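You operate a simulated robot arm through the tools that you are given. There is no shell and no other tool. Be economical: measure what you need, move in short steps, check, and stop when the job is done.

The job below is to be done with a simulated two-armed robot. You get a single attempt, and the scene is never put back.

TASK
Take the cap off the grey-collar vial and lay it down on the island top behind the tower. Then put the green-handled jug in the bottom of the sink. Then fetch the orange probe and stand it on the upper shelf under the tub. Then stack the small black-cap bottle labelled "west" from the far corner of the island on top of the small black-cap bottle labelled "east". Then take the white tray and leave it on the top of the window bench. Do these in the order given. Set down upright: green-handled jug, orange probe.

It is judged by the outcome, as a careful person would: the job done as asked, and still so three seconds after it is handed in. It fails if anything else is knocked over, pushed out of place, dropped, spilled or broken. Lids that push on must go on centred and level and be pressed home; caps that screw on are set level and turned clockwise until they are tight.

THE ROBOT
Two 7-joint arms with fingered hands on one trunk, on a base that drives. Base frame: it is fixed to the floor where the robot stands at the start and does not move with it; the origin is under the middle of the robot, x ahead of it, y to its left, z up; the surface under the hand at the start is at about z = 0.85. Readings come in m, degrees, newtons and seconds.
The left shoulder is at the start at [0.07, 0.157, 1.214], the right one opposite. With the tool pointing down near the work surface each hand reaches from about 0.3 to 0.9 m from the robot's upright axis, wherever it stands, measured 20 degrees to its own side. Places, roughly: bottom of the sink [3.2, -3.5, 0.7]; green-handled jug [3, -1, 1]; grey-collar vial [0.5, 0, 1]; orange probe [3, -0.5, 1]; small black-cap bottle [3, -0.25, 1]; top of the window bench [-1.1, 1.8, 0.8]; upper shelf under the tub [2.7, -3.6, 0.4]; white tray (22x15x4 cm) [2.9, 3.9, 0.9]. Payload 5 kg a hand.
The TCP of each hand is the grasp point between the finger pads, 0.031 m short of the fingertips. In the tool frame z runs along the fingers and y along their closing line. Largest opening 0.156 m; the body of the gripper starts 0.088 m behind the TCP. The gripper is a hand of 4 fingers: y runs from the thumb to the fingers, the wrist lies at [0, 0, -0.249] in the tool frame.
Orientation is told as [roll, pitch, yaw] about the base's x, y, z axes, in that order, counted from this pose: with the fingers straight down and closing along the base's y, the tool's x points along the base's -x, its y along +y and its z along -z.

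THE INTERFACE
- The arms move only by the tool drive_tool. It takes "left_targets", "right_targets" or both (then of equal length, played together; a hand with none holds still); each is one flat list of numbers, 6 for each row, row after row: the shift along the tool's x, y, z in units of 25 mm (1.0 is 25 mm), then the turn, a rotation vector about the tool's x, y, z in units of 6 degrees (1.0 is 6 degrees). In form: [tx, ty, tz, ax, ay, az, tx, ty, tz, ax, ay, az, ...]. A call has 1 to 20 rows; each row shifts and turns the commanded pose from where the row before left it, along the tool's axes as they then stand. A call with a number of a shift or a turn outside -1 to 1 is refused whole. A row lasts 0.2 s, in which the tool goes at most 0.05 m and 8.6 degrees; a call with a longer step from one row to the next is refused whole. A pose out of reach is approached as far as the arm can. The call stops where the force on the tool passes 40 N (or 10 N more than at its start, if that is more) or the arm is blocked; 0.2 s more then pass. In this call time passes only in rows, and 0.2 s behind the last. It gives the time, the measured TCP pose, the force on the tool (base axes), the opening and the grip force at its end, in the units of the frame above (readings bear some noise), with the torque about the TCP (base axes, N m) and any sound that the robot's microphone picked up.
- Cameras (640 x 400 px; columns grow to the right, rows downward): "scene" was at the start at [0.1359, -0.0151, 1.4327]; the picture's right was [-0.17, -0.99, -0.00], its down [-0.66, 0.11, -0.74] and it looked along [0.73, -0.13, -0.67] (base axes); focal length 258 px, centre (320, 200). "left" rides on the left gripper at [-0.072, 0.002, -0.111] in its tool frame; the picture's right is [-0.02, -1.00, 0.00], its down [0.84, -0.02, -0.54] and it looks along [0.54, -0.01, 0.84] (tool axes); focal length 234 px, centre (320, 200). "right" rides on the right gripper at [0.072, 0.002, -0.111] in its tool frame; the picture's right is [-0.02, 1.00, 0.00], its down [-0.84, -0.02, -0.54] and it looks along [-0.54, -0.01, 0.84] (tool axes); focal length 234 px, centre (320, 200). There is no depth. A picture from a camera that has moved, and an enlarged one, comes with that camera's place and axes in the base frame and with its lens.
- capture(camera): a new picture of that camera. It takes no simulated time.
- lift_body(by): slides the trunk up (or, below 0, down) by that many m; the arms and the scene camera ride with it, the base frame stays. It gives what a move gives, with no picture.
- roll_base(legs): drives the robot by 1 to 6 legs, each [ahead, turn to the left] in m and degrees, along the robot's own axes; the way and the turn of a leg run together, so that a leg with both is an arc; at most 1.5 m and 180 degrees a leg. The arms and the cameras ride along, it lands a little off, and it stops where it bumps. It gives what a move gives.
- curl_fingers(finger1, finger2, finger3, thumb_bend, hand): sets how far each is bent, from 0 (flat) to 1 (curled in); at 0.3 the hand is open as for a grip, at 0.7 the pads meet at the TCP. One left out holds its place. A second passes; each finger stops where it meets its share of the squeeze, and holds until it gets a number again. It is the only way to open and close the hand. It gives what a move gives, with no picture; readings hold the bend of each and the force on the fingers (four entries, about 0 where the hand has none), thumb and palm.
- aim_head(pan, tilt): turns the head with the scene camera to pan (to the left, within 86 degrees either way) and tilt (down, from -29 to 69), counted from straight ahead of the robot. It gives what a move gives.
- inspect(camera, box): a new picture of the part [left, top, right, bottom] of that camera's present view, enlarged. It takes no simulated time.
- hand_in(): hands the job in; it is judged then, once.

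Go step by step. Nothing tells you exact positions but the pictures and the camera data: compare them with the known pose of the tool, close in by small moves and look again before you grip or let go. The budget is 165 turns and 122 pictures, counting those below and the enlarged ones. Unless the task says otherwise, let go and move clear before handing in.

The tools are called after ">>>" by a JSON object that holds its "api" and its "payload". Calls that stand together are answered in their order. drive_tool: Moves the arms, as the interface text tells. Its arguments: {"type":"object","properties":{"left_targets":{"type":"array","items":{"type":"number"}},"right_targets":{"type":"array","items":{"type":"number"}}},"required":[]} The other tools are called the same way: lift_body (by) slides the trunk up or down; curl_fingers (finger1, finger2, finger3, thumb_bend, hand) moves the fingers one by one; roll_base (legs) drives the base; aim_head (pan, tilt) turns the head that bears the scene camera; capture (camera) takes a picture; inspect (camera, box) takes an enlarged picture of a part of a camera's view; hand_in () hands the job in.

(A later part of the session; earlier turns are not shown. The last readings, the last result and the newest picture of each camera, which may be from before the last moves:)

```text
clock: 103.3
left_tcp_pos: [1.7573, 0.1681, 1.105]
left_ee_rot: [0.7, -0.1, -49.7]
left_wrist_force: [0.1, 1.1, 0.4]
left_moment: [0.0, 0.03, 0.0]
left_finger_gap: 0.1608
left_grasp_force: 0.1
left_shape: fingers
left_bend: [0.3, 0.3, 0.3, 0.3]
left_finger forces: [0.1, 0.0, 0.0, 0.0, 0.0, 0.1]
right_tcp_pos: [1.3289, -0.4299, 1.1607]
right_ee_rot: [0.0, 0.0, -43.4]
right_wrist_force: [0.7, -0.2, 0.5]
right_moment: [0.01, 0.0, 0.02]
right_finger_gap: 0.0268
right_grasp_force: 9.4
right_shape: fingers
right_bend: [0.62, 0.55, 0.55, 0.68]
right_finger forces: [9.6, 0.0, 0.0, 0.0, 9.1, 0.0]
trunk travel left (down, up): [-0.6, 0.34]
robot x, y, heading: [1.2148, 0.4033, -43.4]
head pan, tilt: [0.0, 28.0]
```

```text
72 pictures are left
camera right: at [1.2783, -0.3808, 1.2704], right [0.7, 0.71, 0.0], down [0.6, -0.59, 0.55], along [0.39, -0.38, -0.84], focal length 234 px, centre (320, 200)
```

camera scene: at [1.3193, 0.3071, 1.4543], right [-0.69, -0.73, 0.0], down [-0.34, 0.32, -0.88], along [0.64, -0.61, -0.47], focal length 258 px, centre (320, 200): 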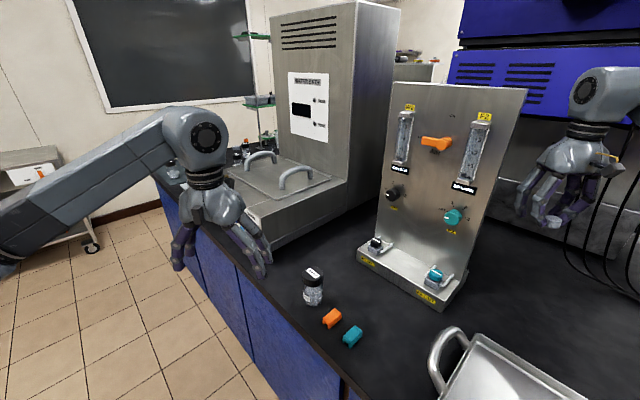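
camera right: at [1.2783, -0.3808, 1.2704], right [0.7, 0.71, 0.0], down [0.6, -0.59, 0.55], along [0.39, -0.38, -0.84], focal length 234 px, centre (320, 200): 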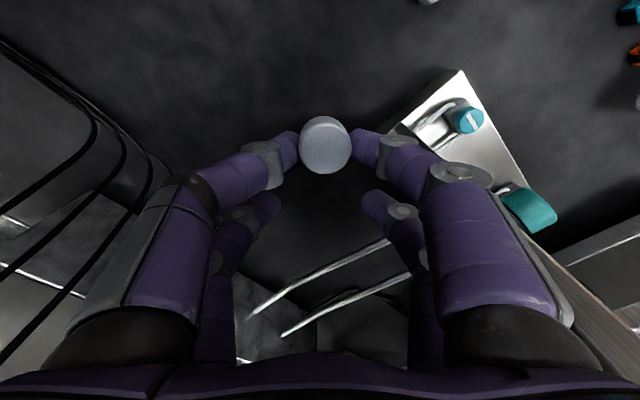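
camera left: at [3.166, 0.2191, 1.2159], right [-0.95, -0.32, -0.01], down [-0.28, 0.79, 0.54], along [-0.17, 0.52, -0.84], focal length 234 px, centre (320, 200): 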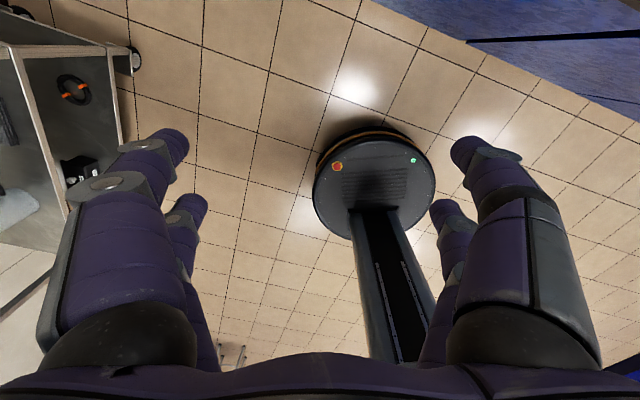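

Behind the panel the top is clear left of two silver hoses; I target about (1.52, -0.50). I turn the right hand's yaw towards +x and tilt it 40° forward for reach, then drive a little closer.

>>> {"api": "drive_tool", "payload": {"right_targets": [0, 0, 0, 0, 0, -1, 0, 0, 0, 0, 0, -1, 0, 0, 0, 0, 0, -1, 0, 0, 0, 0, 0, -1, 0, 0, 0, 0, 0, -0.7, 0, 0, 0, 0, -1, 0, 0, 0, 0, 0, -1, 0, 0, 0, 0, 0, -1, 0, 0, 0, 0, 0, -1, 0, 0, 0, 0, 0, -1, 0, 0, 0, 0, 0, -1, 0, 0, 0, 0, 0, -0.6, 0]}}

>>> {"api": "roll_base", "payload": {"legs": [[0.07, 0]]}}

>>> {"api": "capture", "payload": {"camera": "right"}}

```text
clock: 105.9
left_tcp_pos: [1.757, 0.1691, 1.1061]
left_ee_rot: [0.6, -0.2, -49.7]
left_wrist_force: [0.9, -0.4, 1.0]
left_moment: [0.01, 0.04, -0.04]
left_finger_gap: 0.1609
left_grasp_force: 0.0
left_shape: fingers
left_bend: [0.3, 0.3, 0.3, 0.3]
left_finger forces: [0.0, 0.0, 0.1, 0.0, 0.0, 0.0]
right_tcp_pos: [1.3293, -0.4293, 1.1603]
right_ee_rot: [0.0, -39.7, -15.2]
right_wrist_force: [0.4, 0.4, -0.3]
right_moment: [0.03, -0.03, -0.03]
right_finger_gap: 0.027
right_grasp_force: 9.4
right_shape: fingers
right_bend: [0.62, 0.55, 0.55, 0.68]
right_finger forces: [9.1, 0.1, 0.1, 0.0, 9.0, 0.0]
trunk travel left (down, up): [-0.6, 0.34]
robot x, y, heading: [1.2153, 0.404, -43.5]
head pan, tilt: [0.0, 28.0]
```

```text
clock: 107.0
left_tcp_pos: [1.8052, 0.1217, 1.1068]
left_ee_rot: [0.6, -0.2, -49.7]
left_wrist_force: [-0.7, 0.5, 0.0]
left_moment: [0.0, -0.01, -0.05]
left_finger_gap: 0.1607
left_grasp_force: 0.1
left_shape: fingers
left_bend: [0.3, 0.3, 0.3, 0.3]
left_finger forces: [0.0, 0.0, 0.1, 0.0, 0.0, 0.0]
right_tcp_pos: [1.3787, -0.4766, 1.1618]
right_ee_rot: [-0.1, -39.7, -15.1]
right_wrist_force: [-0.1, -1.2, 0.1]
right_moment: [0.04, -0.03, 0.0]
right_finger_gap: 0.0267
right_grasp_force: 8.7
right_shape: fingers
right_bend: [0.62, 0.55, 0.55, 0.68]
right_finger forces: [9.3, 0.1, 0.0, 0.0, 9.0, 0.0]
trunk travel left (down, up): [-0.6, 0.34]
robot x, y, heading: [1.265, 0.3536, -43.4]
head pan, tilt: [0.0, 28.0]
```

```text
71 pictures are left
camera right: at [1.2574, -0.4427, 1.2008], right [0.28, 0.96, 0.01], down [0.28, -0.1, 0.95], along [0.92, -0.26, -0.3], focal length 234 px, centre (320, 200)
```

right: 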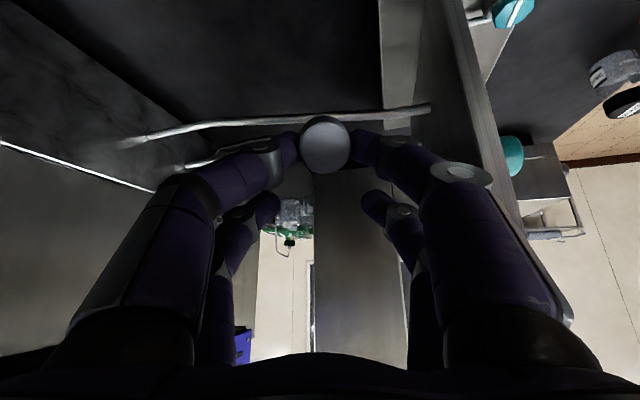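

I go down beside the panel first, then will move in behind it.

>>> {"api": "drive_tool", "payload": {"right_targets": [0.6, -0.3625, 0.866, 0, 0, 0, 0.6, -0.3625, 0.866, 0, 0, 0, 0.6, -0.3625, 0.866, 0, 0, 0, 0.6, -0.3625, 0.866, 0, 0, 0, 0.6, -0.3625, 0.866, 0, 0, 0, 0.6, -0.3625, 0.866, 0, 0, 0, 0.6, -0.3625, 0.866, 0, 0, 0, 0.6, -0.3625, 0.866, 0, 0, 0]}}

>>> {"api": "capture", "payload": {"camera": "right"}}

>>> {"api": "aim_head", "payload": {"pan": -30, "tilt": 32}}

>>> {"api": "capture", "payload": {"camera": "scene"}}

```text
clock: 108.8
left_tcp_pos: [1.807, 0.1193, 1.1045]
left_ee_rot: [0.7, -0.1, -49.7]
left_wrist_force: [0.4, 0.4, -0.1]
left_moment: [0.02, 0.04, 0.02]
left_finger_gap: 0.1607
left_grasp_force: 0.1
left_shape: fingers
left_bend: [0.3, 0.3, 0.3, 0.3]
left_finger forces: [0.0, 0.1, 0.0, 0.0, 0.0, 0.0]
right_tcp_pos: [1.3774, -0.5536, 0.95]
right_ee_rot: [0.0, -39.6, -15.2]
right_wrist_force: [0.0, -0.8, 0.3]
right_moment: [-0.02, -0.01, 0.02]
right_finger_gap: 0.0265
right_grasp_force: 8.6
right_shape: fingers
right_bend: [0.62, 0.55, 0.55, 0.68]
right_finger forces: [9.2, 0.1, 0.0, 0.1, 9.0, 0.1]
trunk travel left (down, up): [-0.6, 0.34]
robot x, y, heading: [1.2599, 0.3564, -43.1]
head pan, tilt: [0.0, 28.0]
```

```text
70 pictures are left
camera right: at [1.2569, -0.5198, 0.9882], right [0.28, 0.96, 0.02], down [0.28, -0.1, 0.95], along [0.92, -0.26, -0.3], focal length 234 px, centre (320, 200)
```

right: 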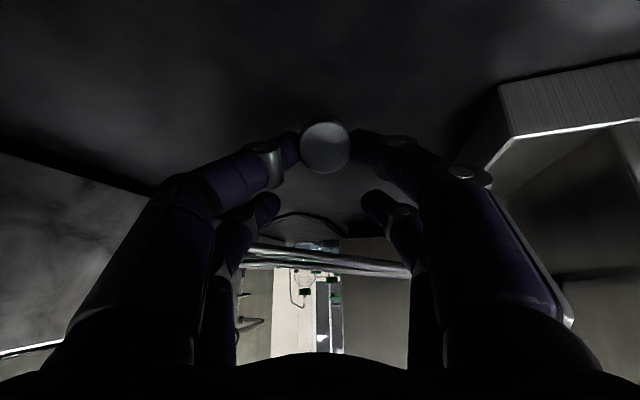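

```text
clock: 109.7
left_tcp_pos: [1.8065, 0.1192, 1.1062]
left_ee_rot: [0.6, 0.0, -49.7]
left_wrist_force: [0.2, 1.0, 0.0]
left_moment: [0.04, 0.02, -0.02]
left_finger_gap: 0.1609
left_grasp_force: 0.0
left_shape: fingers
left_bend: [0.3, 0.3, 0.3, 0.3]
left_finger forces: [0.1, 0.1, 0.0, 0.0, 0.0, 0.2]
right_tcp_pos: [1.379, -0.5522, 0.9502]
right_ee_rot: [0.1, -39.6, -15.1]
right_wrist_force: [-1.0, -1.0, 0.1]
right_moment: [-0.02, -0.02, -0.01]
right_finger_gap: 0.0265
right_grasp_force: 9.6
right_shape: fingers
right_bend: [0.62, 0.55, 0.55, 0.68]
right_finger forces: [9.3, 0.0, 0.0, 0.0, 9.0, 0.0]
trunk travel left (down, up): [-0.6, 0.34]
robot x, y, heading: [1.2642, 0.3568, -43.4]
head pan, tilt: [-30.0, 32.0]
```

```text
69 pictures are left
camera scene: at [1.3294, 0.236, 1.4479], right [-0.96, -0.29, 0.0], down [-0.15, 0.51, -0.85], along [0.24, -0.81, -0.53], focal length 258 px, centre (320, 200)
```

scene: 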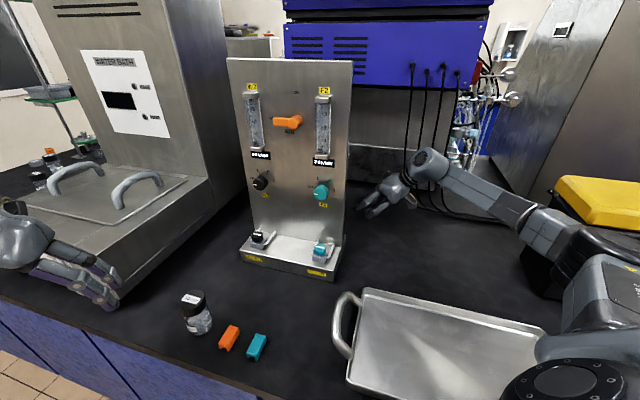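

Two hoses cross behind the panel at z≈0.985; my hand passes under/short of them. Moving in to about (1.52, -0.55) at safe height.

>>> {"api": "drive_tool", "payload": {"right_targets": [-0.527, 0.252, 0.834, 0, 0, 0, -0.527, 0.252, 0.834, 0, 0, 0, -0.527, 0.252, 0.834, 0, 0, 0, -0.527, 0.252, 0.834, 0, 0, 0, -0.527, 0.252, 0.834, 0, 0, 0, -0.527, 0.252, 0.834, 0, 0, 0]}}

>>> {"api": "inspect", "payload": {"camera": "right", "box": [200, 20, 600, 270]}}

>>> {"api": "inspect", "payload": {"camera": "scene", "box": [230, 60, 470, 290]}}

```text
clock: 111.1
left_tcp_pos: [1.8079, 0.1201, 1.1051]
left_ee_rot: [0.6, 0.0, -49.7]
left_wrist_force: [-0.1, -0.2, 0.2]
left_moment: [-0.01, 0.04, -0.03]
left_finger_gap: 0.1608
left_grasp_force: 0.1
left_shape: fingers
left_bend: [0.3, 0.3, 0.3, 0.3]
left_finger forces: [0.0, 0.0, 0.0, 0.1, 0.0, 0.0]
right_tcp_pos: [1.5242, -0.5553, 0.9077]
right_ee_rot: [-0.2, -39.6, -15.1]
right_wrist_force: [-0.2, -0.1, -0.7]
right_moment: [0.03, -0.04, 0.02]
right_finger_gap: 0.0266
right_grasp_force: 9.0
right_shape: fingers
right_bend: [0.62, 0.55, 0.55, 0.68]
right_finger forces: [9.1, 0.0, 0.1, 0.0, 9.0, 0.0]
trunk travel left (down, up): [-0.6, 0.34]
robot x, y, heading: [1.2621, 0.3585, -43.2]
head pan, tilt: [-30.0, 32.0]
```

```text
1.60 times, centred on (400, 145) of right
camera zoom: at [1.4036, -0.5217, 0.9459], right [0.28, 0.96, 0.01], down [0.28, -0.1, 0.95], along [0.92, -0.26, -0.3], focal length 375 px, centre (192, 288)
```

zoom: 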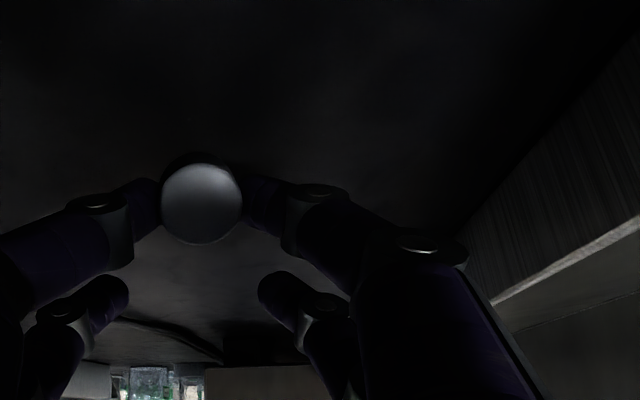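

```text
1.74 times, centred on (350, 175) of scene
camera zoom: at [1.3306, 0.2359, 1.4478], right [-0.96, -0.29, 0.0], down [-0.15, 0.51, -0.85], along [0.24, -0.81, -0.53], focal length 449 px, centre (268, 244)
```

zoom: 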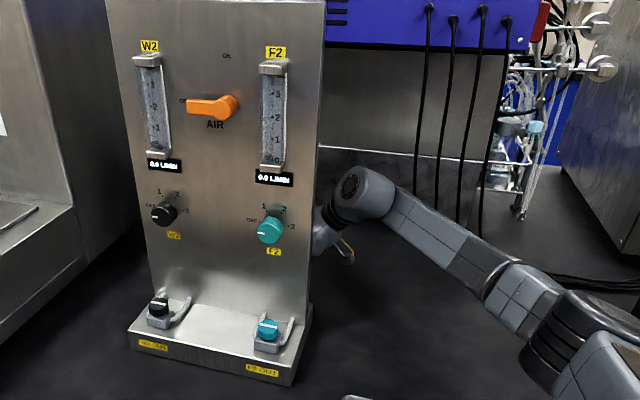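

In position behind the panel. Lowering gently to touch.

>>> {"api": "drive_tool", "payload": {"right_targets": [0.1, 0, 0.12, 0, 0, 0, 0.1, 0, 0.12, 0, 0, 0]}}

>>> {"api": "inspect", "payload": {"camera": "right", "box": [220, 40, 440, 200]}}

```text
clock: 111.7
left_tcp_pos: [1.8084, 0.1201, 1.1059]
left_ee_rot: [0.7, -0.1, -49.7]
left_wrist_force: [0.0, 0.3, 0.8]
left_moment: [0.0, 0.02, -0.03]
left_finger_gap: 0.1608
left_grasp_force: 0.1
left_shape: fingers
left_bend: [0.3, 0.3, 0.3, 0.3]
left_finger forces: [0.1, 0.1, 0.0, 0.0, 0.0, 0.0]
right_tcp_pos: [1.5246, -0.5542, 0.8979]
right_ee_rot: [-0.1, -39.7, -15.0]
right_wrist_force: [0.2, 0.3, 1.9]
right_moment: [0.0, 0.01, -0.02]
right_finger_gap: 0.0266
right_grasp_force: 9.3
right_shape: fingers
right_bend: [0.62, 0.55, 0.55, 0.68]
right_finger forces: [9.2, 0.0, 0.1, 0.0, 9.1, 0.0]
trunk travel left (down, up): [-0.6, 0.34]
robot x, y, heading: [1.2637, 0.3604, -43.4]
head pan, tilt: [-30.0, 32.0]
```

```text
2.50 times, centred on (330, 120) of right
camera zoom: at [1.4033, -0.5205, 0.9379], right [0.28, 0.96, 0.01], down [0.28, -0.1, 0.95], along [0.92, -0.26, -0.3], focal length 585 px, centre (295, 400)
```

zoom: 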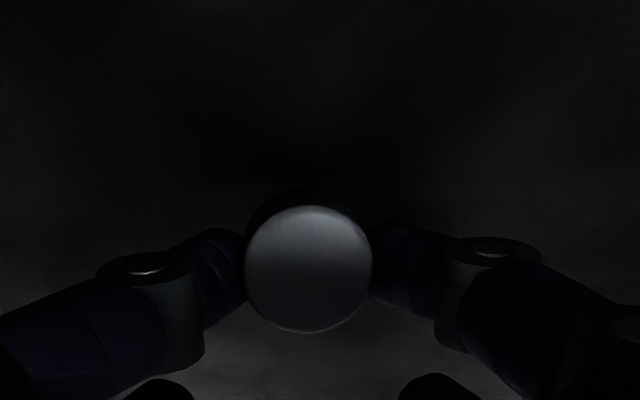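

Touching lightly. I open the pair.

>>> {"api": "curl_fingers", "payload": {"hand": "right", "finger1": 0.54, "thumb_bend": 0.54}}

>>> {"api": "inspect", "payload": {"camera": "right", "box": [220, 40, 440, 200]}}

```text
clock: 112.7
left_tcp_pos: [1.8075, 0.1205, 1.106]
left_ee_rot: [0.6, -0.1, -49.7]
left_wrist_force: [1.0, 0.3, -0.9]
left_moment: [-0.01, -0.01, -0.03]
left_finger_gap: 0.1606
left_grasp_force: 0.1
left_shape: fingers
left_bend: [0.3, 0.3, 0.3, 0.3]
left_finger forces: [0.0, 0.1, 0.0, 0.0, 0.1, 0.0]
right_tcp_pos: [1.5247, -0.5534, 0.8999]
right_ee_rot: [0.0, -39.7, -15.1]
right_wrist_force: [0.0, -1.0, 0.3]
right_moment: [0.01, 0.02, 0.02]
right_finger_gap: 0.0641
right_grasp_force: 0.0
right_shape: fingers
right_bend: [0.54, 0.55, 0.55, 0.54]
right_finger forces: [0.1, 0.0, 0.1, 0.0, 0.0, 0.1]
trunk travel left (down, up): [-0.6, 0.34]
robot x, y, heading: [1.2654, 0.3629, -43.3]
head pan, tilt: [-30.0, 32.0]
```

```text
2.50 times, centred on (330, 120) of right
camera zoom: at [1.403, -0.5204, 0.9377], right [0.28, 0.96, 0.01], down [0.28, -0.1, 0.95], along [0.92, -0.26, -0.3], focal length 585 px, centre (295, 400)
```

zoom: 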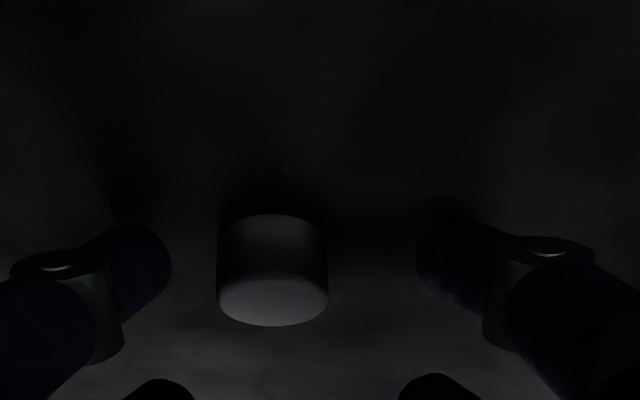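

The cap lies flat at about (1.525, -0.56) behind the panel. I withdraw along the same path.

>>> {"api": "drive_tool", "payload": {"right_targets": [0.527, -0.252, -0.834, 0, 0, 0, 0.527, -0.252, -0.834, 0, 0, 0, 0.527, -0.252, -0.834, 0, 0, 0, 0.527, -0.252, -0.834, 0, 0, 0, 0.527, -0.252, -0.834, 0, 0, 0, 0.527, -0.252, -0.834, 0, 0, 0, -0.6, 0.3625, -0.866, 0, 0, 0, -0.6, 0.3625, -0.866, 0, 0, 0, -0.6, 0.3625, -0.866, 0, 0, 0, -0.6, 0.3625, -0.866, 0, 0, 0, -0.6, 0.3625, -0.866, 0, 0, 0, -0.6, 0.3625, -0.866, 0, 0, 0, -0.6, 0.3625, -0.866, 0, 0, 0, -0.6, 0.3625, -0.866, 0, 0, 0]}}

>>> {"api": "roll_base", "payload": {"legs": [[-0.4, 0]]}}

>>> {"api": "drive_tool", "payload": {"right_targets": [0, 0, 0, 0, 1, 0, 0, 0, 0, 0, 1, 0, 0, 0, 0, 0, 1, 0, 0, 0, 0, 0, 1, 0, 0, 0, 0, 0, 1, 0, 0, 0, 0, 0, 1, 0, 0, 0, 0, 0, 0.6, 0, 0, 0, 0, 0, 0, 1, 0, 0, 0, 0, 0, 1, 0, 0, 0, 0, 0, 1, 0, 0, 0, 0, 0, 1, 0, 0, 0, 0, 0, 0.7]}}

>>> {"api": "curl_fingers", "payload": {"hand": "right", "finger1": 0.3, "finger2": 0.3, "finger3": 0.3, "thumb_bend": 0.3}}

>>> {"api": "roll_base", "payload": {"legs": [[0, 43.4]]}}

>>> {"api": "aim_head", "payload": {"pan": -10, "tilt": 25}}

>>> {"api": "capture", "payload": {"camera": "scene"}}

```text
clock: 115.7
left_tcp_pos: [1.8074, 0.1219, 1.1041]
left_ee_rot: [0.6, -0.1, -49.7]
left_wrist_force: [0.0, 0.6, 0.4]
left_moment: [-0.02, -0.01, 0.02]
left_finger_gap: 0.1608
left_grasp_force: 0.0
left_shape: fingers
left_bend: [0.3, 0.3, 0.3, 0.3]
left_finger forces: [0.1, 0.0, 0.1, 0.0, 0.0, 0.1]
right_tcp_pos: [1.3807, -0.4772, 1.1531]
right_ee_rot: [0.0, -39.8, -15.1]
right_wrist_force: [0.1, 0.8, -0.4]
right_moment: [-0.03, 0.0, -0.01]
right_finger_gap: 0.0645
right_grasp_force: 0.1
right_shape: fingers
right_bend: [0.54, 0.55, 0.55, 0.54]
right_finger forces: [0.0, 0.1, 0.0, 0.0, 0.0, 0.0]
trunk travel left (down, up): [-0.6, 0.34]
robot x, y, heading: [1.2611, 0.3581, -43.2]
head pan, tilt: [-30.0, 32.0]
```

```text
clock: 118.2
left_tcp_pos: [1.519, 0.3915, 1.1063]
left_ee_rot: [0.6, -0.1, -49.7]
left_wrist_force: [0.3, -0.4, -0.4]
left_moment: [-0.01, 0.01, -0.01]
left_finger_gap: 0.1607
left_grasp_force: 0.0
left_shape: fingers
left_bend: [0.3, 0.3, 0.3, 0.3]
left_finger forces: [0.0, 0.0, 0.0, 0.0, 0.0, 0.1]
right_tcp_pos: [1.0904, -0.2047, 1.1535]
right_ee_rot: [0.0, -39.7, -15.1]
right_wrist_force: [-0.5, 1.0, -0.3]
right_moment: [-0.02, 0.01, 0.0]
right_finger_gap: 0.0645
right_grasp_force: 0.1
right_shape: fingers
right_bend: [0.54, 0.55, 0.55, 0.54]
right_finger forces: [0.1, 0.1, 0.1, 0.0, 0.0, 0.0]
trunk travel left (down, up): [-0.6, 0.34]
robot x, y, heading: [0.9748, 0.632, -43.1]
head pan, tilt: [-30.0, 32.0]
```

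```text
clock: 120.8
left_tcp_pos: [1.5181, 0.3912, 1.1044]
left_ee_rot: [0.6, -0.1, -49.7]
left_wrist_force: [0.4, 0.4, 0.5]
left_moment: [0.01, -0.02, -0.02]
left_finger_gap: 0.1605
left_grasp_force: 0.0
left_shape: fingers
left_bend: [0.3, 0.3, 0.3, 0.3]
left_finger forces: [0.1, 0.0, 0.0, 0.1, 0.0, 0.0]
right_tcp_pos: [1.0907, -0.2038, 1.1528]
right_ee_rot: [0.0, 0.1, -43.6]
right_wrist_force: [-0.9, -0.3, 0.0]
right_moment: [0.03, 0.01, 0.01]
right_finger_gap: 0.0645
right_grasp_force: 0.0
right_shape: fingers
right_bend: [0.54, 0.55, 0.55, 0.54]
right_finger forces: [0.0, 0.0, 0.0, 0.1, 0.0, 0.0]
trunk travel left (down, up): [-0.6, 0.34]
robot x, y, heading: [0.9755, 0.6298, -43.2]
head pan, tilt: [-30.0, 32.0]
```

```text
clock: 121.8
left_tcp_pos: [1.5178, 0.3915, 1.1055]
left_ee_rot: [0.5, -0.1, -49.7]
left_wrist_force: [-0.5, -0.1, -0.7]
left_moment: [0.03, -0.01, 0.03]
left_finger_gap: 0.1608
left_grasp_force: 0.0
left_shape: fingers
left_bend: [0.3, 0.3, 0.3, 0.3]
left_finger forces: [0.1, 0.1, 0.1, 0.1, 0.0, 0.0]
right_tcp_pos: [1.0909, -0.2037, 1.1519]
right_ee_rot: [0.1, -0.1, -43.4]
right_wrist_force: [-0.3, -0.9, 0.2]
right_moment: [-0.02, 0.02, -0.04]
right_finger_gap: 0.1595
right_grasp_force: 0.0
right_shape: fingers
right_bend: [0.3, 0.3, 0.3, 0.3]
right_finger forces: [0.1, 0.0, 0.0, 0.0, 0.0, 0.1]
trunk travel left (down, up): [-0.6, 0.34]
robot x, y, heading: [0.9746, 0.6336, -43.5]
head pan, tilt: [-30.0, 32.0]
```

```text
clock: 124.2
left_tcp_pos: [1.531, 0.8345, 1.1056]
left_ee_rot: [0.7, -0.1, -6.0]
left_wrist_force: [0.0, 0.2, -0.3]
left_moment: [0.04, 0.03, 0.0]
left_finger_gap: 0.1607
left_grasp_force: 0.1
left_shape: fingers
left_bend: [0.3, 0.3, 0.3, 0.3]
left_finger forces: [0.0, 0.1, 0.0, 0.0, 0.0, 0.1]
right_tcp_pos: [1.6373, 0.1085, 1.1523]
right_ee_rot: [0.0, 0.1, 0.5]
right_wrist_force: [-0.6, -0.7, 0.6]
right_moment: [-0.01, 0.01, -0.02]
right_finger_gap: 0.1597
right_grasp_force: 0.1
right_shape: fingers
right_bend: [0.3, 0.3, 0.3, 0.3]
right_finger forces: [0.0, 0.0, 0.0, 0.1, 0.0, 0.0]
trunk travel left (down, up): [-0.6, 0.34]
robot x, y, heading: [0.976, 0.6295, 0.5]
head pan, tilt: [-30.0, 32.0]
```

```text
clock: 125.0
left_tcp_pos: [1.5319, 0.8343, 1.1049]
left_ee_rot: [0.6, -0.2, -5.9]
left_wrist_force: [-0.3, -0.2, -0.2]
left_moment: [0.0, 0.03, -0.03]
left_finger_gap: 0.161
left_grasp_force: 0.0
left_shape: fingers
left_bend: [0.3, 0.3, 0.3, 0.3]
left_finger forces: [0.1, 0.0, 0.1, 0.0, 0.0, 0.0]
right_tcp_pos: [1.6364, 0.1078, 1.1524]
right_ee_rot: [0.0, -0.1, 0.5]
right_wrist_force: [-0.1, 0.7, -0.4]
right_moment: [0.01, 0.01, 0.0]
right_finger_gap: 0.1594
right_grasp_force: 0.1
right_shape: fingers
right_bend: [0.3, 0.3, 0.3, 0.3]
right_finger forces: [0.0, 0.0, 0.0, 0.0, 0.0, 0.0]
trunk travel left (down, up): [-0.6, 0.34]
robot x, y, heading: [0.9761, 0.6282, 0.3]
head pan, tilt: [-10.0, 25.0]
```

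```text
64 pictures are left
camera scene: at [1.1194, 0.6137, 1.459], right [-0.17, -0.99, 0.0], down [-0.42, 0.07, -0.91], along [0.89, -0.15, -0.42], focal length 258 px, centre (320, 200)
```

scene: 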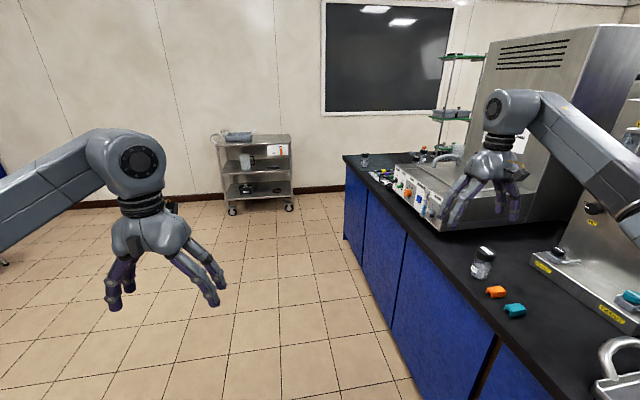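

The cap is done; nothing disturbed. Now I tuck both hands in and drive round the far end of the island towards the jug.

>>> {"api": "drive_tool", "payload": {"left_targets": [0.75, 0.2, 0, 0, 0, 0, 0.75, 0.2, 0, 0, 0, 0, 0.75, 0.2, 0, 0, 0, 0, 0.75, 0.2, 0, 0, 0, 0, 0.75, 0.2, 0, 0, 0, 0, 0.75, 0.2, 0, 0, 0, 0, 0.75, 0.2, 0, 0, 0, 0, 0.75, 0.2, 0, 0, 0, 0, 0, 0, 0, 0, 0, 0, 0, 0, 0, 0, 0, 0], "right_targets": [0.7, 1, 0, 0, 0, 0, 0.7, 1, 0, 0, 0, 0, 0.7, 1, 0, 0, 0, 0, 0.7, 1, 0, 0, 0, 0, 0.7, 1, 0, 0, 0, 0, 0.7, 1, 0, 0, 0, 0, 0.7, 1, 0, 0, 0, 0, 0.7, 1, 0, 0, 0, 0, 0.7, 1, 0, 0, 0, 0, 0.7, 1, 0, 0, 0, 0]}}

>>> {"api": "roll_base", "payload": {"legs": [[1.0, 0], [0.97, 0], [1.335, -90]]}}

>>> {"api": "aim_head", "payload": {"pan": -40, "tilt": 25}}

>>> {"api": "capture", "payload": {"camera": "scene"}}

```text
clock: 127.2
left_tcp_pos: [1.3848, 0.8907, 1.1057]
left_ee_rot: [0.6, -0.1, -5.9]
left_wrist_force: [0.0, 0.5, 0.0]
left_moment: [-0.02, -0.05, -0.01]
left_finger_gap: 0.1607
left_grasp_force: 0.0
left_shape: fingers
left_bend: [0.3, 0.3, 0.3, 0.3]
left_finger forces: [0.0, 0.0, 0.1, 0.1, 0.0, 0.0]
right_tcp_pos: [1.4582, 0.359, 1.1527]
right_ee_rot: [0.0, -0.1, 0.3]
right_wrist_force: [0.3, 0.3, 1.0]
right_moment: [0.0, -0.01, 0.01]
right_finger_gap: 0.1598
right_grasp_force: 0.1
right_shape: fingers
right_bend: [0.3, 0.3, 0.3, 0.3]
right_finger forces: [0.1, 0.1, 0.0, 0.0, 0.0, 0.1]
trunk travel left (down, up): [-0.6, 0.34]
robot x, y, heading: [0.974, 0.6317, 0.5]
head pan, tilt: [-10.0, 25.0]
```

```text
clock: 140.6
left_tcp_pos: [4.0174, 0.3529, 1.1207]
left_ee_rot: [1.7, -3.1, -52.2]
left_wrist_force: [-0.6, 1.7, 1.4]
left_moment: [-0.19, -0.15, 0.0]
left_finger_gap: 0.16
left_grasp_force: 0.0
left_shape: fingers
left_bend: [0.3, 0.3, 0.3, 0.3]
left_finger forces: [0.1, 0.0, 0.1, 0.0, 0.0, 0.0]
right_tcp_pos: [3.6813, -0.0639, 1.1695]
right_ee_rot: [-0.1, -3.4, -45.9]
right_wrist_force: [-1.7, 0.7, 0.6]
right_moment: [-0.06, -0.16, 0.02]
right_finger_gap: 0.1598
right_grasp_force: 0.0
right_shape: fingers
right_bend: [0.3, 0.3, 0.3, 0.3]
right_finger forces: [0.1, 0.0, 0.0, 0.0, 0.0, 0.1]
trunk travel left (down, up): [-0.6, 0.34]
robot x, y, heading: [3.5925, 0.4301, -45.9]
head pan, tilt: [-10.0, 25.0]
stopped in leg 3: the robot was blocked; the commanded pose is now the measured one
```

```text
clock: 141.5
left_tcp_pos: [4.0473, 0.3262, 1.1084]
left_ee_rot: [0.8, -1.0, -52.3]
left_wrist_force: [1.2, -0.4, -0.7]
left_moment: [0.09, 0.09, 0.01]
left_finger_gap: 0.1604
left_grasp_force: 0.0
left_shape: fingers
left_bend: [0.3, 0.3, 0.3, 0.3]
left_finger forces: [0.0, 0.0, 0.0, 0.0, 0.1, 0.0]
right_tcp_pos: [3.713, -0.0915, 1.1572]
right_ee_rot: [-0.2, -1.0, -45.9]
right_wrist_force: [0.4, -1.4, -0.6]
right_moment: [0.09, 0.13, -0.02]
right_finger_gap: 0.16
right_grasp_force: 0.0
right_shape: fingers
right_bend: [0.3, 0.3, 0.3, 0.3]
right_finger forces: [0.0, 0.0, 0.0, 0.0, 0.0, 0.1]
trunk travel left (down, up): [-0.6, 0.34]
robot x, y, heading: [3.592, 0.428, -46.0]
head pan, tilt: [-40.0, 25.0]
```

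```text
63 pictures are left
camera scene: at [3.6422, 0.2953, 1.4583], right [-1.0, -0.07, 0.0], down [-0.03, 0.42, -0.9], along [0.06, -0.9, -0.43], focal length 258 px, centre (320, 200)
```

scene: 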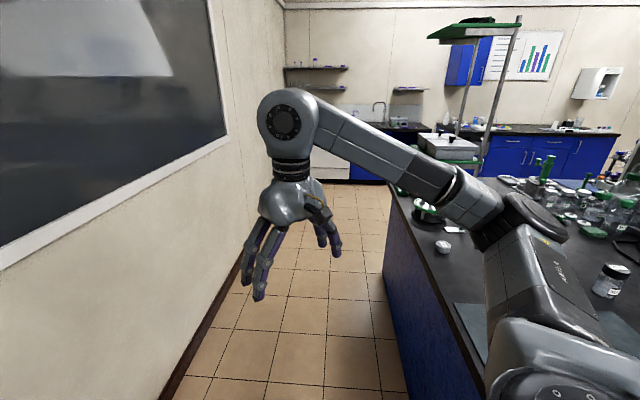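

The drive was blocked, probably by the left elbow or base at the cart. I look to the left.

>>> {"api": "aim_head", "payload": {"pan": 60, "tilt": 30}}

>>> {"api": "capture", "payload": {"camera": "scene"}}

```text
clock: 143.3
left_tcp_pos: [4.0411, 0.3299, 1.1105]
left_ee_rot: [1.1, -1.4, -52.2]
left_wrist_force: [-0.5, -0.8, 0.2]
left_moment: [0.05, -0.02, -0.01]
left_finger_gap: 0.1602
left_grasp_force: 0.1
left_shape: fingers
left_bend: [0.3, 0.3, 0.3, 0.3]
left_finger forces: [0.0, 0.0, 0.0, 0.1, 0.1, 0.1]
right_tcp_pos: [3.7083, -0.0879, 1.16]
right_ee_rot: [-0.1, -1.5, -46.1]
right_wrist_force: [0.3, -0.3, 0.6]
right_moment: [0.02, -0.04, 0.0]
right_finger_gap: 0.16
right_grasp_force: 0.0
right_shape: fingers
right_bend: [0.3, 0.3, 0.3, 0.3]
right_finger forces: [0.1, 0.0, 0.0, 0.0, 0.0, 0.0]
trunk travel left (down, up): [-0.6, 0.34]
robot x, y, heading: [3.5949, 0.4272, -46.2]
head pan, tilt: [60.0, 30.0]
```

```text
62 pictures are left
camera scene: at [3.717, 0.4134, 1.4511], right [0.24, -0.97, 0.0], down [-0.49, -0.12, -0.87], along [0.84, 0.21, -0.5], focal length 258 px, centre (320, 200)
```

scene: 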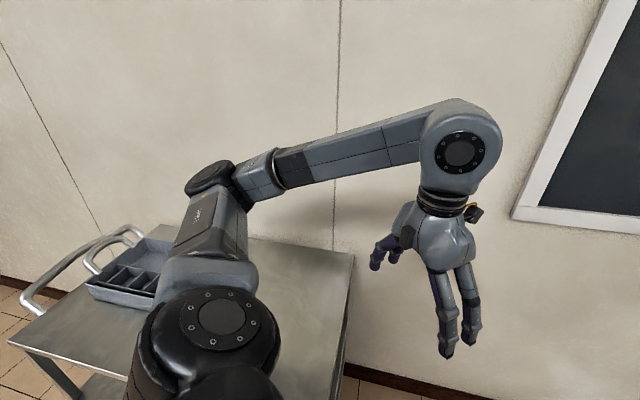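

The robot is slightly tilted, so something low is touching. I look down in front of the base.

>>> {"api": "aim_head", "payload": {"pan": 25, "tilt": 69}}

>>> {"api": "capture", "payload": {"camera": "scene"}}

```text
clock: 144.3
left_tcp_pos: [4.0416, 0.3303, 1.1106]
left_ee_rot: [1.0, -1.4, -52.3]
left_wrist_force: [0.2, 0.1, 0.3]
left_moment: [-0.01, -0.01, 0.05]
left_finger_gap: 0.1602
left_grasp_force: 0.1
left_shape: fingers
left_bend: [0.3, 0.3, 0.3, 0.3]
left_finger forces: [0.0, 0.0, 0.1, 0.0, 0.0, 0.0]
right_tcp_pos: [3.7072, -0.0868, 1.1607]
right_ee_rot: [-0.2, -1.4, -45.9]
right_wrist_force: [-0.8, 1.1, 0.0]
right_moment: [-0.03, -0.01, -0.03]
right_finger_gap: 0.16
right_grasp_force: 0.2
right_shape: fingers
right_bend: [0.3, 0.3, 0.3, 0.3]
right_finger forces: [0.0, 0.0, 0.1, 0.0, 0.1, 0.0]
trunk travel left (down, up): [-0.6, 0.34]
robot x, y, heading: [3.5906, 0.4246, -46.3]
head pan, tilt: [25.0, 68.8]
```

```text
61 pictures are left
camera scene: at [3.6815, 0.3717, 1.3997], right [-0.36, -0.93, 0.0], down [-0.87, 0.33, -0.36], along [0.34, -0.13, -0.93], focal length 258 px, centre (320, 200)
```

scene: 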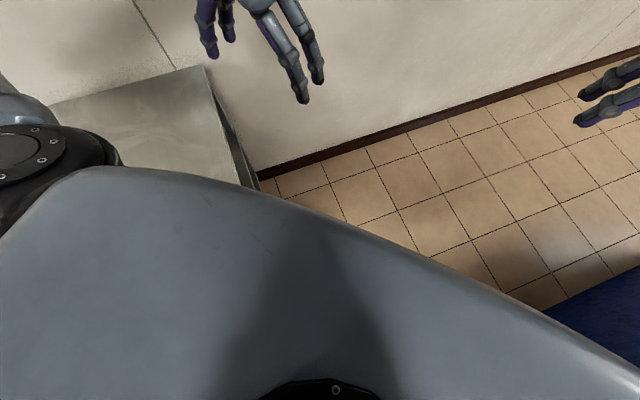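

I back off a little and raise the trunk so the elbows clear the cart, then pass through on a steeper line midway between cart and island corner.

>>> {"api": "roll_base", "payload": {"legs": [[-0.2, 0]]}}

>>> {"api": "lift_body", "payload": {"by": 0.25}}

>>> {"api": "aim_head", "payload": {"pan": 35, "tilt": 45}}

>>> {"api": "capture", "payload": {"camera": "scene"}}

```text
clock: 145.9
left_tcp_pos: [3.9041, 0.4738, 1.1098]
left_ee_rot: [0.9, -1.4, -52.3]
left_wrist_force: [-0.6, 0.8, 0.3]
left_moment: [-0.06, -0.03, -0.01]
left_finger_gap: 0.1605
left_grasp_force: 0.2
left_shape: fingers
left_bend: [0.3, 0.3, 0.3, 0.3]
left_finger forces: [0.0, 0.0, 0.0, 0.1, 0.0, 0.0]
right_tcp_pos: [3.5693, 0.0558, 1.1606]
right_ee_rot: [-0.1, -1.5, -46.0]
right_wrist_force: [0.9, 0.4, -0.3]
right_moment: [-0.01, -0.01, 0.01]
right_finger_gap: 0.16
right_grasp_force: 0.0
right_shape: fingers
right_bend: [0.3, 0.3, 0.3, 0.3]
right_finger forces: [0.0, 0.0, 0.0, 0.0, 0.0, 0.0]
trunk travel left (down, up): [-0.6, 0.34]
robot x, y, heading: [3.4527, 0.5709, -45.8]
head pan, tilt: [25.0, 68.8]
```

```text
clock: 148.5
left_tcp_pos: [3.9038, 0.4729, 1.3599]
left_ee_rot: [0.9, -1.3, -52.2]
left_wrist_force: [0.9, 0.4, -0.4]
left_moment: [0.01, -0.03, 0.02]
left_finger_gap: 0.16
left_grasp_force: 0.0
left_shape: fingers
left_bend: [0.3, 0.3, 0.3, 0.3]
left_finger forces: [0.0, 0.0, 0.1, 0.0, 0.1, 0.0]
right_tcp_pos: [3.569, 0.055, 1.4099]
right_ee_rot: [0.0, -1.5, -46.0]
right_wrist_force: [0.6, 0.2, 0.7]
right_moment: [-0.02, 0.01, 0.02]
right_finger_gap: 0.16
right_grasp_force: 0.0
right_shape: fingers
right_bend: [0.3, 0.3, 0.3, 0.3]
right_finger forces: [0.0, 0.1, 0.1, 0.0, 0.0, 0.1]
trunk travel left (down, up): [-0.85, 0.09]
robot x, y, heading: [3.4544, 0.5697, -45.8]
head pan, tilt: [25.0, 68.8]
```

```text
clock: 149.4
left_tcp_pos: [3.9038, 0.4745, 1.3613]
left_ee_rot: [1.0, -1.4, -52.3]
left_wrist_force: [-0.5, 0.0, -0.2]
left_moment: [0.0, -0.01, -0.01]
left_finger_gap: 0.1605
left_grasp_force: 0.0
left_shape: fingers
left_bend: [0.3, 0.3, 0.3, 0.3]
left_finger forces: [0.0, 0.0, 0.1, 0.0, 0.0, 0.0]
right_tcp_pos: [3.5687, 0.0554, 1.4096]
right_ee_rot: [-0.1, -1.5, -45.9]
right_wrist_force: [0.7, 0.0, -0.4]
right_moment: [0.02, 0.03, 0.02]
right_finger_gap: 0.16
right_grasp_force: 0.0
right_shape: fingers
right_bend: [0.3, 0.3, 0.3, 0.3]
right_finger forces: [0.0, 0.0, 0.0, 0.0, 0.0, 0.0]
trunk travel left (down, up): [-0.85, 0.09]
robot x, y, heading: [3.4542, 0.573, -46.0]
head pan, tilt: [35.0, 45.0]
```

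```text
60 pictures are left
camera scene: at [3.5709, 0.5191, 1.6784], right [-0.19, -0.98, 0.0], down [-0.69, 0.13, -0.71], along [0.69, -0.13, -0.71], focal length 258 px, centre (320, 200)
```

scene: 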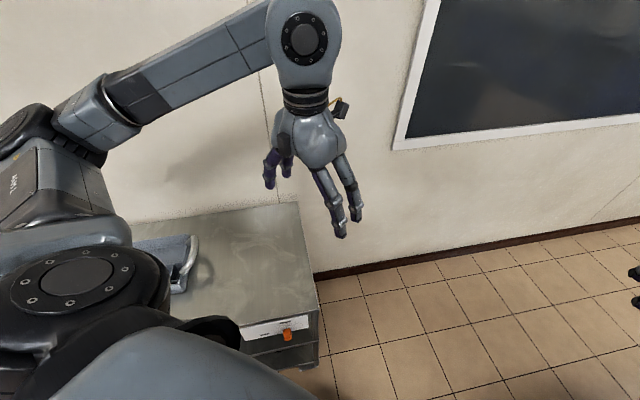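

The gap between cart corner (3.885, 0.47) and island corner is about 0.7 m; I line up at heading -64° and go through the middle.

>>> {"api": "roll_base", "payload": {"legs": [[0, -18], [0.75, 0]]}}

>>> {"api": "aim_head", "payload": {"pan": -60, "tilt": 35}}

>>> {"api": "capture", "payload": {"camera": "scene"}}

```text
clock: 154.4
left_tcp_pos: [4.1699, -0.3261, 1.3615]
left_ee_rot: [0.9, -1.5, -70.6]
left_wrist_force: [0.0, -0.8, -0.9]
left_moment: [-0.05, 0.02, -0.01]
left_finger_gap: 0.1601
left_grasp_force: 0.1
left_shape: fingers
left_bend: [0.3, 0.3, 0.3, 0.3]
left_finger forces: [0.0, 0.0, 0.0, 0.0, 0.0, 0.0]
right_tcp_pos: [3.7225, -0.6166, 1.4108]
right_ee_rot: [-0.1, -1.4, -64.4]
right_wrist_force: [-0.1, -0.2, 0.8]
right_moment: [0.0, 0.0, 0.02]
right_finger_gap: 0.1599
right_grasp_force: 0.0
right_shape: fingers
right_bend: [0.3, 0.3, 0.3, 0.3]
right_finger forces: [0.0, 0.0, 0.0, 0.1, 0.0, 0.0]
trunk travel left (down, up): [-0.85, 0.09]
robot x, y, heading: [3.7713, -0.091, -64.4]
head pan, tilt: [35.0, 45.0]
```

```text
clock: 156.1
left_tcp_pos: [4.1717, -0.3261, 1.3613]
left_ee_rot: [0.9, -1.4, -70.7]
left_wrist_force: [-0.1, 0.6, -0.2]
left_moment: [0.03, -0.04, -0.01]
left_finger_gap: 0.1601
left_grasp_force: 0.0
left_shape: fingers
left_bend: [0.3, 0.3, 0.3, 0.3]
left_finger forces: [0.0, 0.0, 0.1, 0.0, 0.0, 0.0]
right_tcp_pos: [3.7219, -0.6166, 1.411]
right_ee_rot: [-0.1, -1.5, -64.3]
right_wrist_force: [0.4, 0.1, -0.7]
right_moment: [0.01, 0.0, -0.02]
right_finger_gap: 0.16
right_grasp_force: 0.1
right_shape: fingers
right_bend: [0.3, 0.3, 0.3, 0.3]
right_finger forces: [0.0, 0.0, 0.1, 0.1, 0.0, 0.0]
trunk travel left (down, up): [-0.85, 0.09]
robot x, y, heading: [3.7735, -0.0904, -64.2]
head pan, tilt: [-60.0, 35.0]
```

```text
59 pictures are left
camera scene: at [3.7499, -0.2099, 1.6933], right [-0.83, 0.56, 0.0], down [0.32, 0.47, -0.82], along [-0.46, -0.68, -0.57], focal length 258 px, centre (320, 200)
```

scene: 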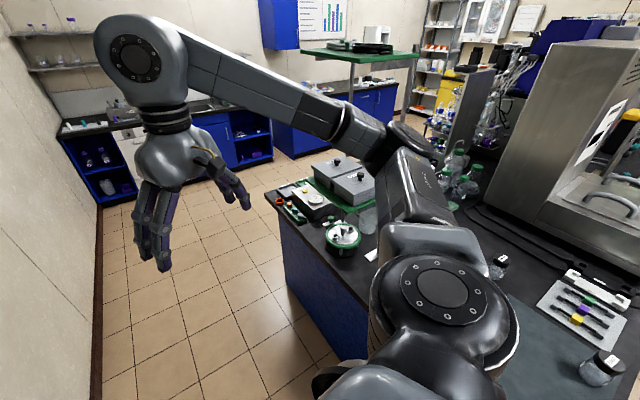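

I'm past the cart. I turn to face the jug corner.

>>> {"api": "roll_base", "payload": {"legs": [[0, -58]]}}

>>> {"api": "aim_head", "payload": {"pan": -8, "tilt": 40}}

>>> {"api": "capture", "payload": {"camera": "scene"}}

```text
clock: 159.1
left_tcp_pos: [3.7771, -0.5537, 1.3604]
left_ee_rot: [1.0, -1.4, -129.6]
left_wrist_force: [0.0, -0.4, 0.3]
left_moment: [0.01, -0.02, 0.03]
left_finger_gap: 0.1601
left_grasp_force: 0.0
left_shape: fingers
left_bend: [0.3, 0.3, 0.3, 0.3]
left_finger forces: [0.0, 0.0, 0.1, 0.0, 0.0, 0.0]
right_tcp_pos: [3.2961, -0.3152, 1.4105]
right_ee_rot: [-0.1, -1.5, -123.5]
right_wrist_force: [-0.5, -0.1, 0.8]
right_moment: [0.02, -0.01, -0.01]
right_finger_gap: 0.16
right_grasp_force: 0.1
right_shape: fingers
right_bend: [0.3, 0.3, 0.3, 0.3]
right_finger forces: [0.1, 0.1, 0.0, 0.0, 0.0, 0.1]
trunk travel left (down, up): [-0.85, 0.09]
robot x, y, heading: [3.7748, -0.0933, -123.5]
head pan, tilt: [-60.0, 35.0]
```

```text
clock: 160.3
left_tcp_pos: [3.7758, -0.5531, 1.3596]
left_ee_rot: [0.9, -1.4, -129.7]
left_wrist_force: [0.0, -0.3, 0.4]
left_moment: [0.03, 0.0, 0.02]
left_finger_gap: 0.1601
left_grasp_force: 0.0
left_shape: fingers
left_bend: [0.3, 0.3, 0.3, 0.3]
left_finger forces: [0.0, 0.1, 0.0, 0.0, 0.1, 0.0]
right_tcp_pos: [3.2962, -0.3173, 1.4108]
right_ee_rot: [-0.1, -1.5, -123.3]
right_wrist_force: [-0.8, -0.8, -0.3]
right_moment: [0.0, -0.02, 0.02]
right_finger_gap: 0.1602
right_grasp_force: 0.0
right_shape: fingers
right_bend: [0.3, 0.3, 0.3, 0.3]
right_finger forces: [0.0, 0.1, 0.0, 0.0, 0.0, 0.1]
trunk travel left (down, up): [-0.85, 0.09]
robot x, y, heading: [3.7718, -0.092, -123.4]
head pan, tilt: [-8.0, 40.0]
```

```text
58 pictures are left
camera scene: at [3.6942, -0.1978, 1.6857], right [-0.75, 0.66, 0.0], down [0.43, 0.48, -0.77], along [-0.51, -0.57, -0.64], focal length 258 px, centre (320, 200)
```

scene: 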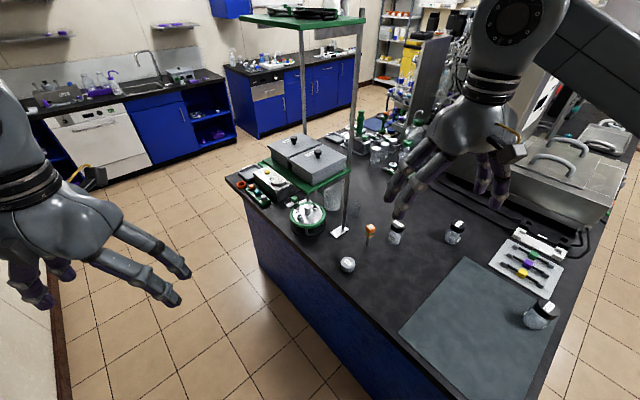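

>>> {"api": "inspect", "payload": {"camera": "scene", "box": [230, 130, 470, 280]}}

>>> {"api": "inspect", "payload": {"camera": "scene", "box": [20, 30, 260, 180]}}

```text
2.67 times, centred on (350, 205) of scene
camera zoom: at [3.6942, -0.1978, 1.6857], right [-0.75, 0.66, 0.0], down [0.43, 0.48, -0.77], along [-0.51, -0.57, -0.64], focal length 689 px, centre (240, 187)
```

zoom: 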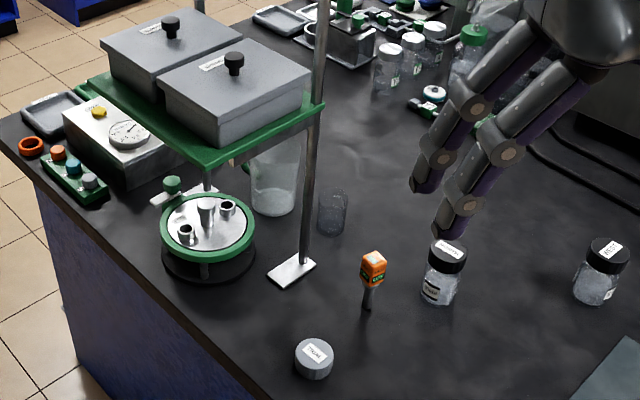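

```text
2.67 times, centred on (140, 105) of scene
camera zoom: at [3.6942, -0.1978, 1.6857], right [-0.75, 0.66, 0.0], down [0.43, 0.48, -0.77], along [-0.51, -0.57, -0.64], focal length 689 px, centre (800, 453)
```

zoom: 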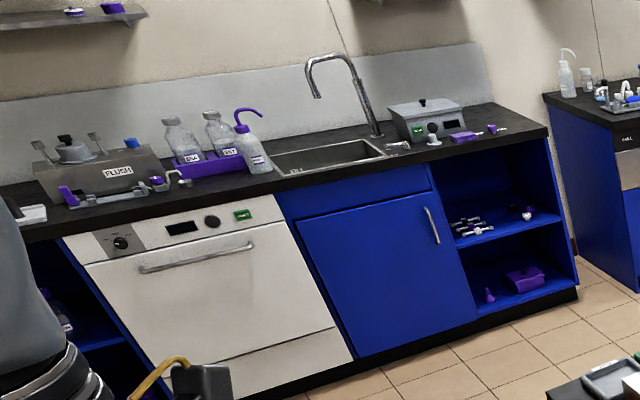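

The jug stands at about (3.02, -0.86), just beside the stand's platform (z≈1.17); it's best reached from the island's south side with the left hand. I drive down the end aisle and round to face it.

>>> {"api": "roll_base", "payload": {"legs": [[0, 43.5], [0.45, 0], [0, -10], [1.2, 0], [0, -90], [0.55, 0]]}}

>>> {"api": "roll_base", "payload": {"legs": [[0, -85]]}}

>>> {"api": "aim_head", "payload": {"pan": 10, "tilt": 40}}

>>> {"api": "capture", "payload": {"camera": "scene"}}

```text
clock: 164.8
left_tcp_pos: [4.2206, -0.8263, 1.3516]
left_ee_rot: [-1.0, -2.9, -86.0]
left_wrist_force: [5.7, -2.1, -3.7]
left_moment: [0.16, 0.48, 0.04]
left_finger_gap: 0.1604
left_grasp_force: 0.0
left_shape: fingers
left_bend: [0.3, 0.3, 0.3, 0.3]
left_finger forces: [0.0, 0.0, 0.0, 0.1, 0.1, 0.0]
right_tcp_pos: [3.7178, -0.978, 1.4236]
right_ee_rot: [-2.3, -3.5, -79.8]
right_wrist_force: [3.0, 4.1, 9.1]
right_moment: [-0.44, 0.08, 0.0]
right_finger_gap: 0.1605
right_grasp_force: 0.1
right_shape: fingers
right_bend: [0.3, 0.3, 0.3, 0.3]
right_finger forces: [0.0, 0.0, 0.1, 0.0, 0.0, 0.0]
trunk travel left (down, up): [-0.85, 0.09]
robot x, y, heading: [3.8429, -0.5041, -80.2]
head pan, tilt: [-8.0, 40.0]
stopped in leg 2: the robot was blocked; the commanded pose is now the measured one
```

```text
clock: 168.8
left_tcp_pos: [3.5512, -0.9047, 1.3478]
left_ee_rot: [-1.5, -2.6, -172.0]
left_wrist_force: [0.5, -0.5, 0.5]
left_moment: [0.01, -0.02, 0.03]
left_finger_gap: 0.1603
left_grasp_force: 0.1
left_shape: fingers
left_bend: [0.3, 0.3, 0.3, 0.3]
left_finger forces: [0.0, 0.0, 0.1, 0.0, 0.0, 0.0]
right_tcp_pos: [3.3568, -0.4192, 1.4182]
right_ee_rot: [-2.7, -2.1, -165.0]
right_wrist_force: [0.2, -1.1, 0.4]
right_moment: [0.0, 0.04, 0.02]
right_finger_gap: 0.1603
right_grasp_force: 0.0
right_shape: fingers
right_bend: [0.3, 0.3, 0.3, 0.3]
right_finger forces: [0.0, 0.1, 0.1, 0.0, 0.1, 0.0]
trunk travel left (down, up): [-0.85, 0.09]
robot x, y, heading: [3.8399, -0.4996, -165.0]
head pan, tilt: [-8.0, 40.0]
```

```text
clock: 169.7
left_tcp_pos: [3.5521, -0.9033, 1.3488]
left_ee_rot: [-1.6, -2.4, -172.0]
left_wrist_force: [-0.4, -0.1, 0.8]
left_moment: [0.0, -0.04, -0.02]
left_finger_gap: 0.1603
left_grasp_force: 0.0
left_shape: fingers
left_bend: [0.3, 0.3, 0.3, 0.3]
left_finger forces: [0.1, 0.0, 0.0, 0.1, 0.0, 0.0]
right_tcp_pos: [3.3568, -0.4186, 1.4179]
right_ee_rot: [-2.5, -2.1, -164.9]
right_wrist_force: [-0.1, -0.7, 0.4]
right_moment: [0.0, -0.03, 0.02]
right_finger_gap: 0.1602
right_grasp_force: 0.1
right_shape: fingers
right_bend: [0.3, 0.3, 0.3, 0.3]
right_finger forces: [0.0, 0.0, 0.0, 0.1, 0.0, 0.0]
trunk travel left (down, up): [-0.85, 0.09]
robot x, y, heading: [3.846, -0.4991, -165.0]
head pan, tilt: [10.0, 40.0]
```

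```text
55 pictures are left
camera scene: at [3.7226, -0.5514, 1.6858], right [-0.42, 0.91, 0.0], down [0.58, 0.27, -0.77], along [-0.69, -0.32, -0.64], focal length 258 px, centre (320, 200)
```

scene: 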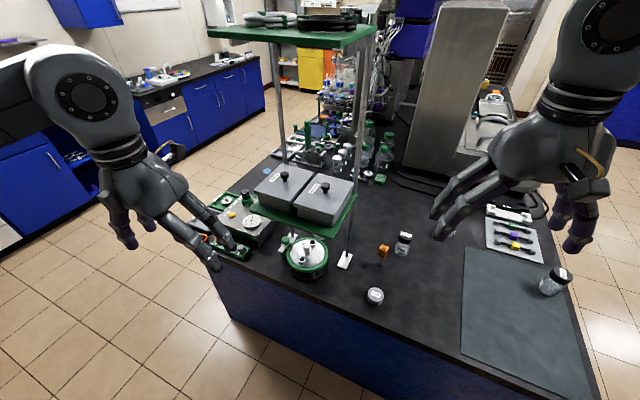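

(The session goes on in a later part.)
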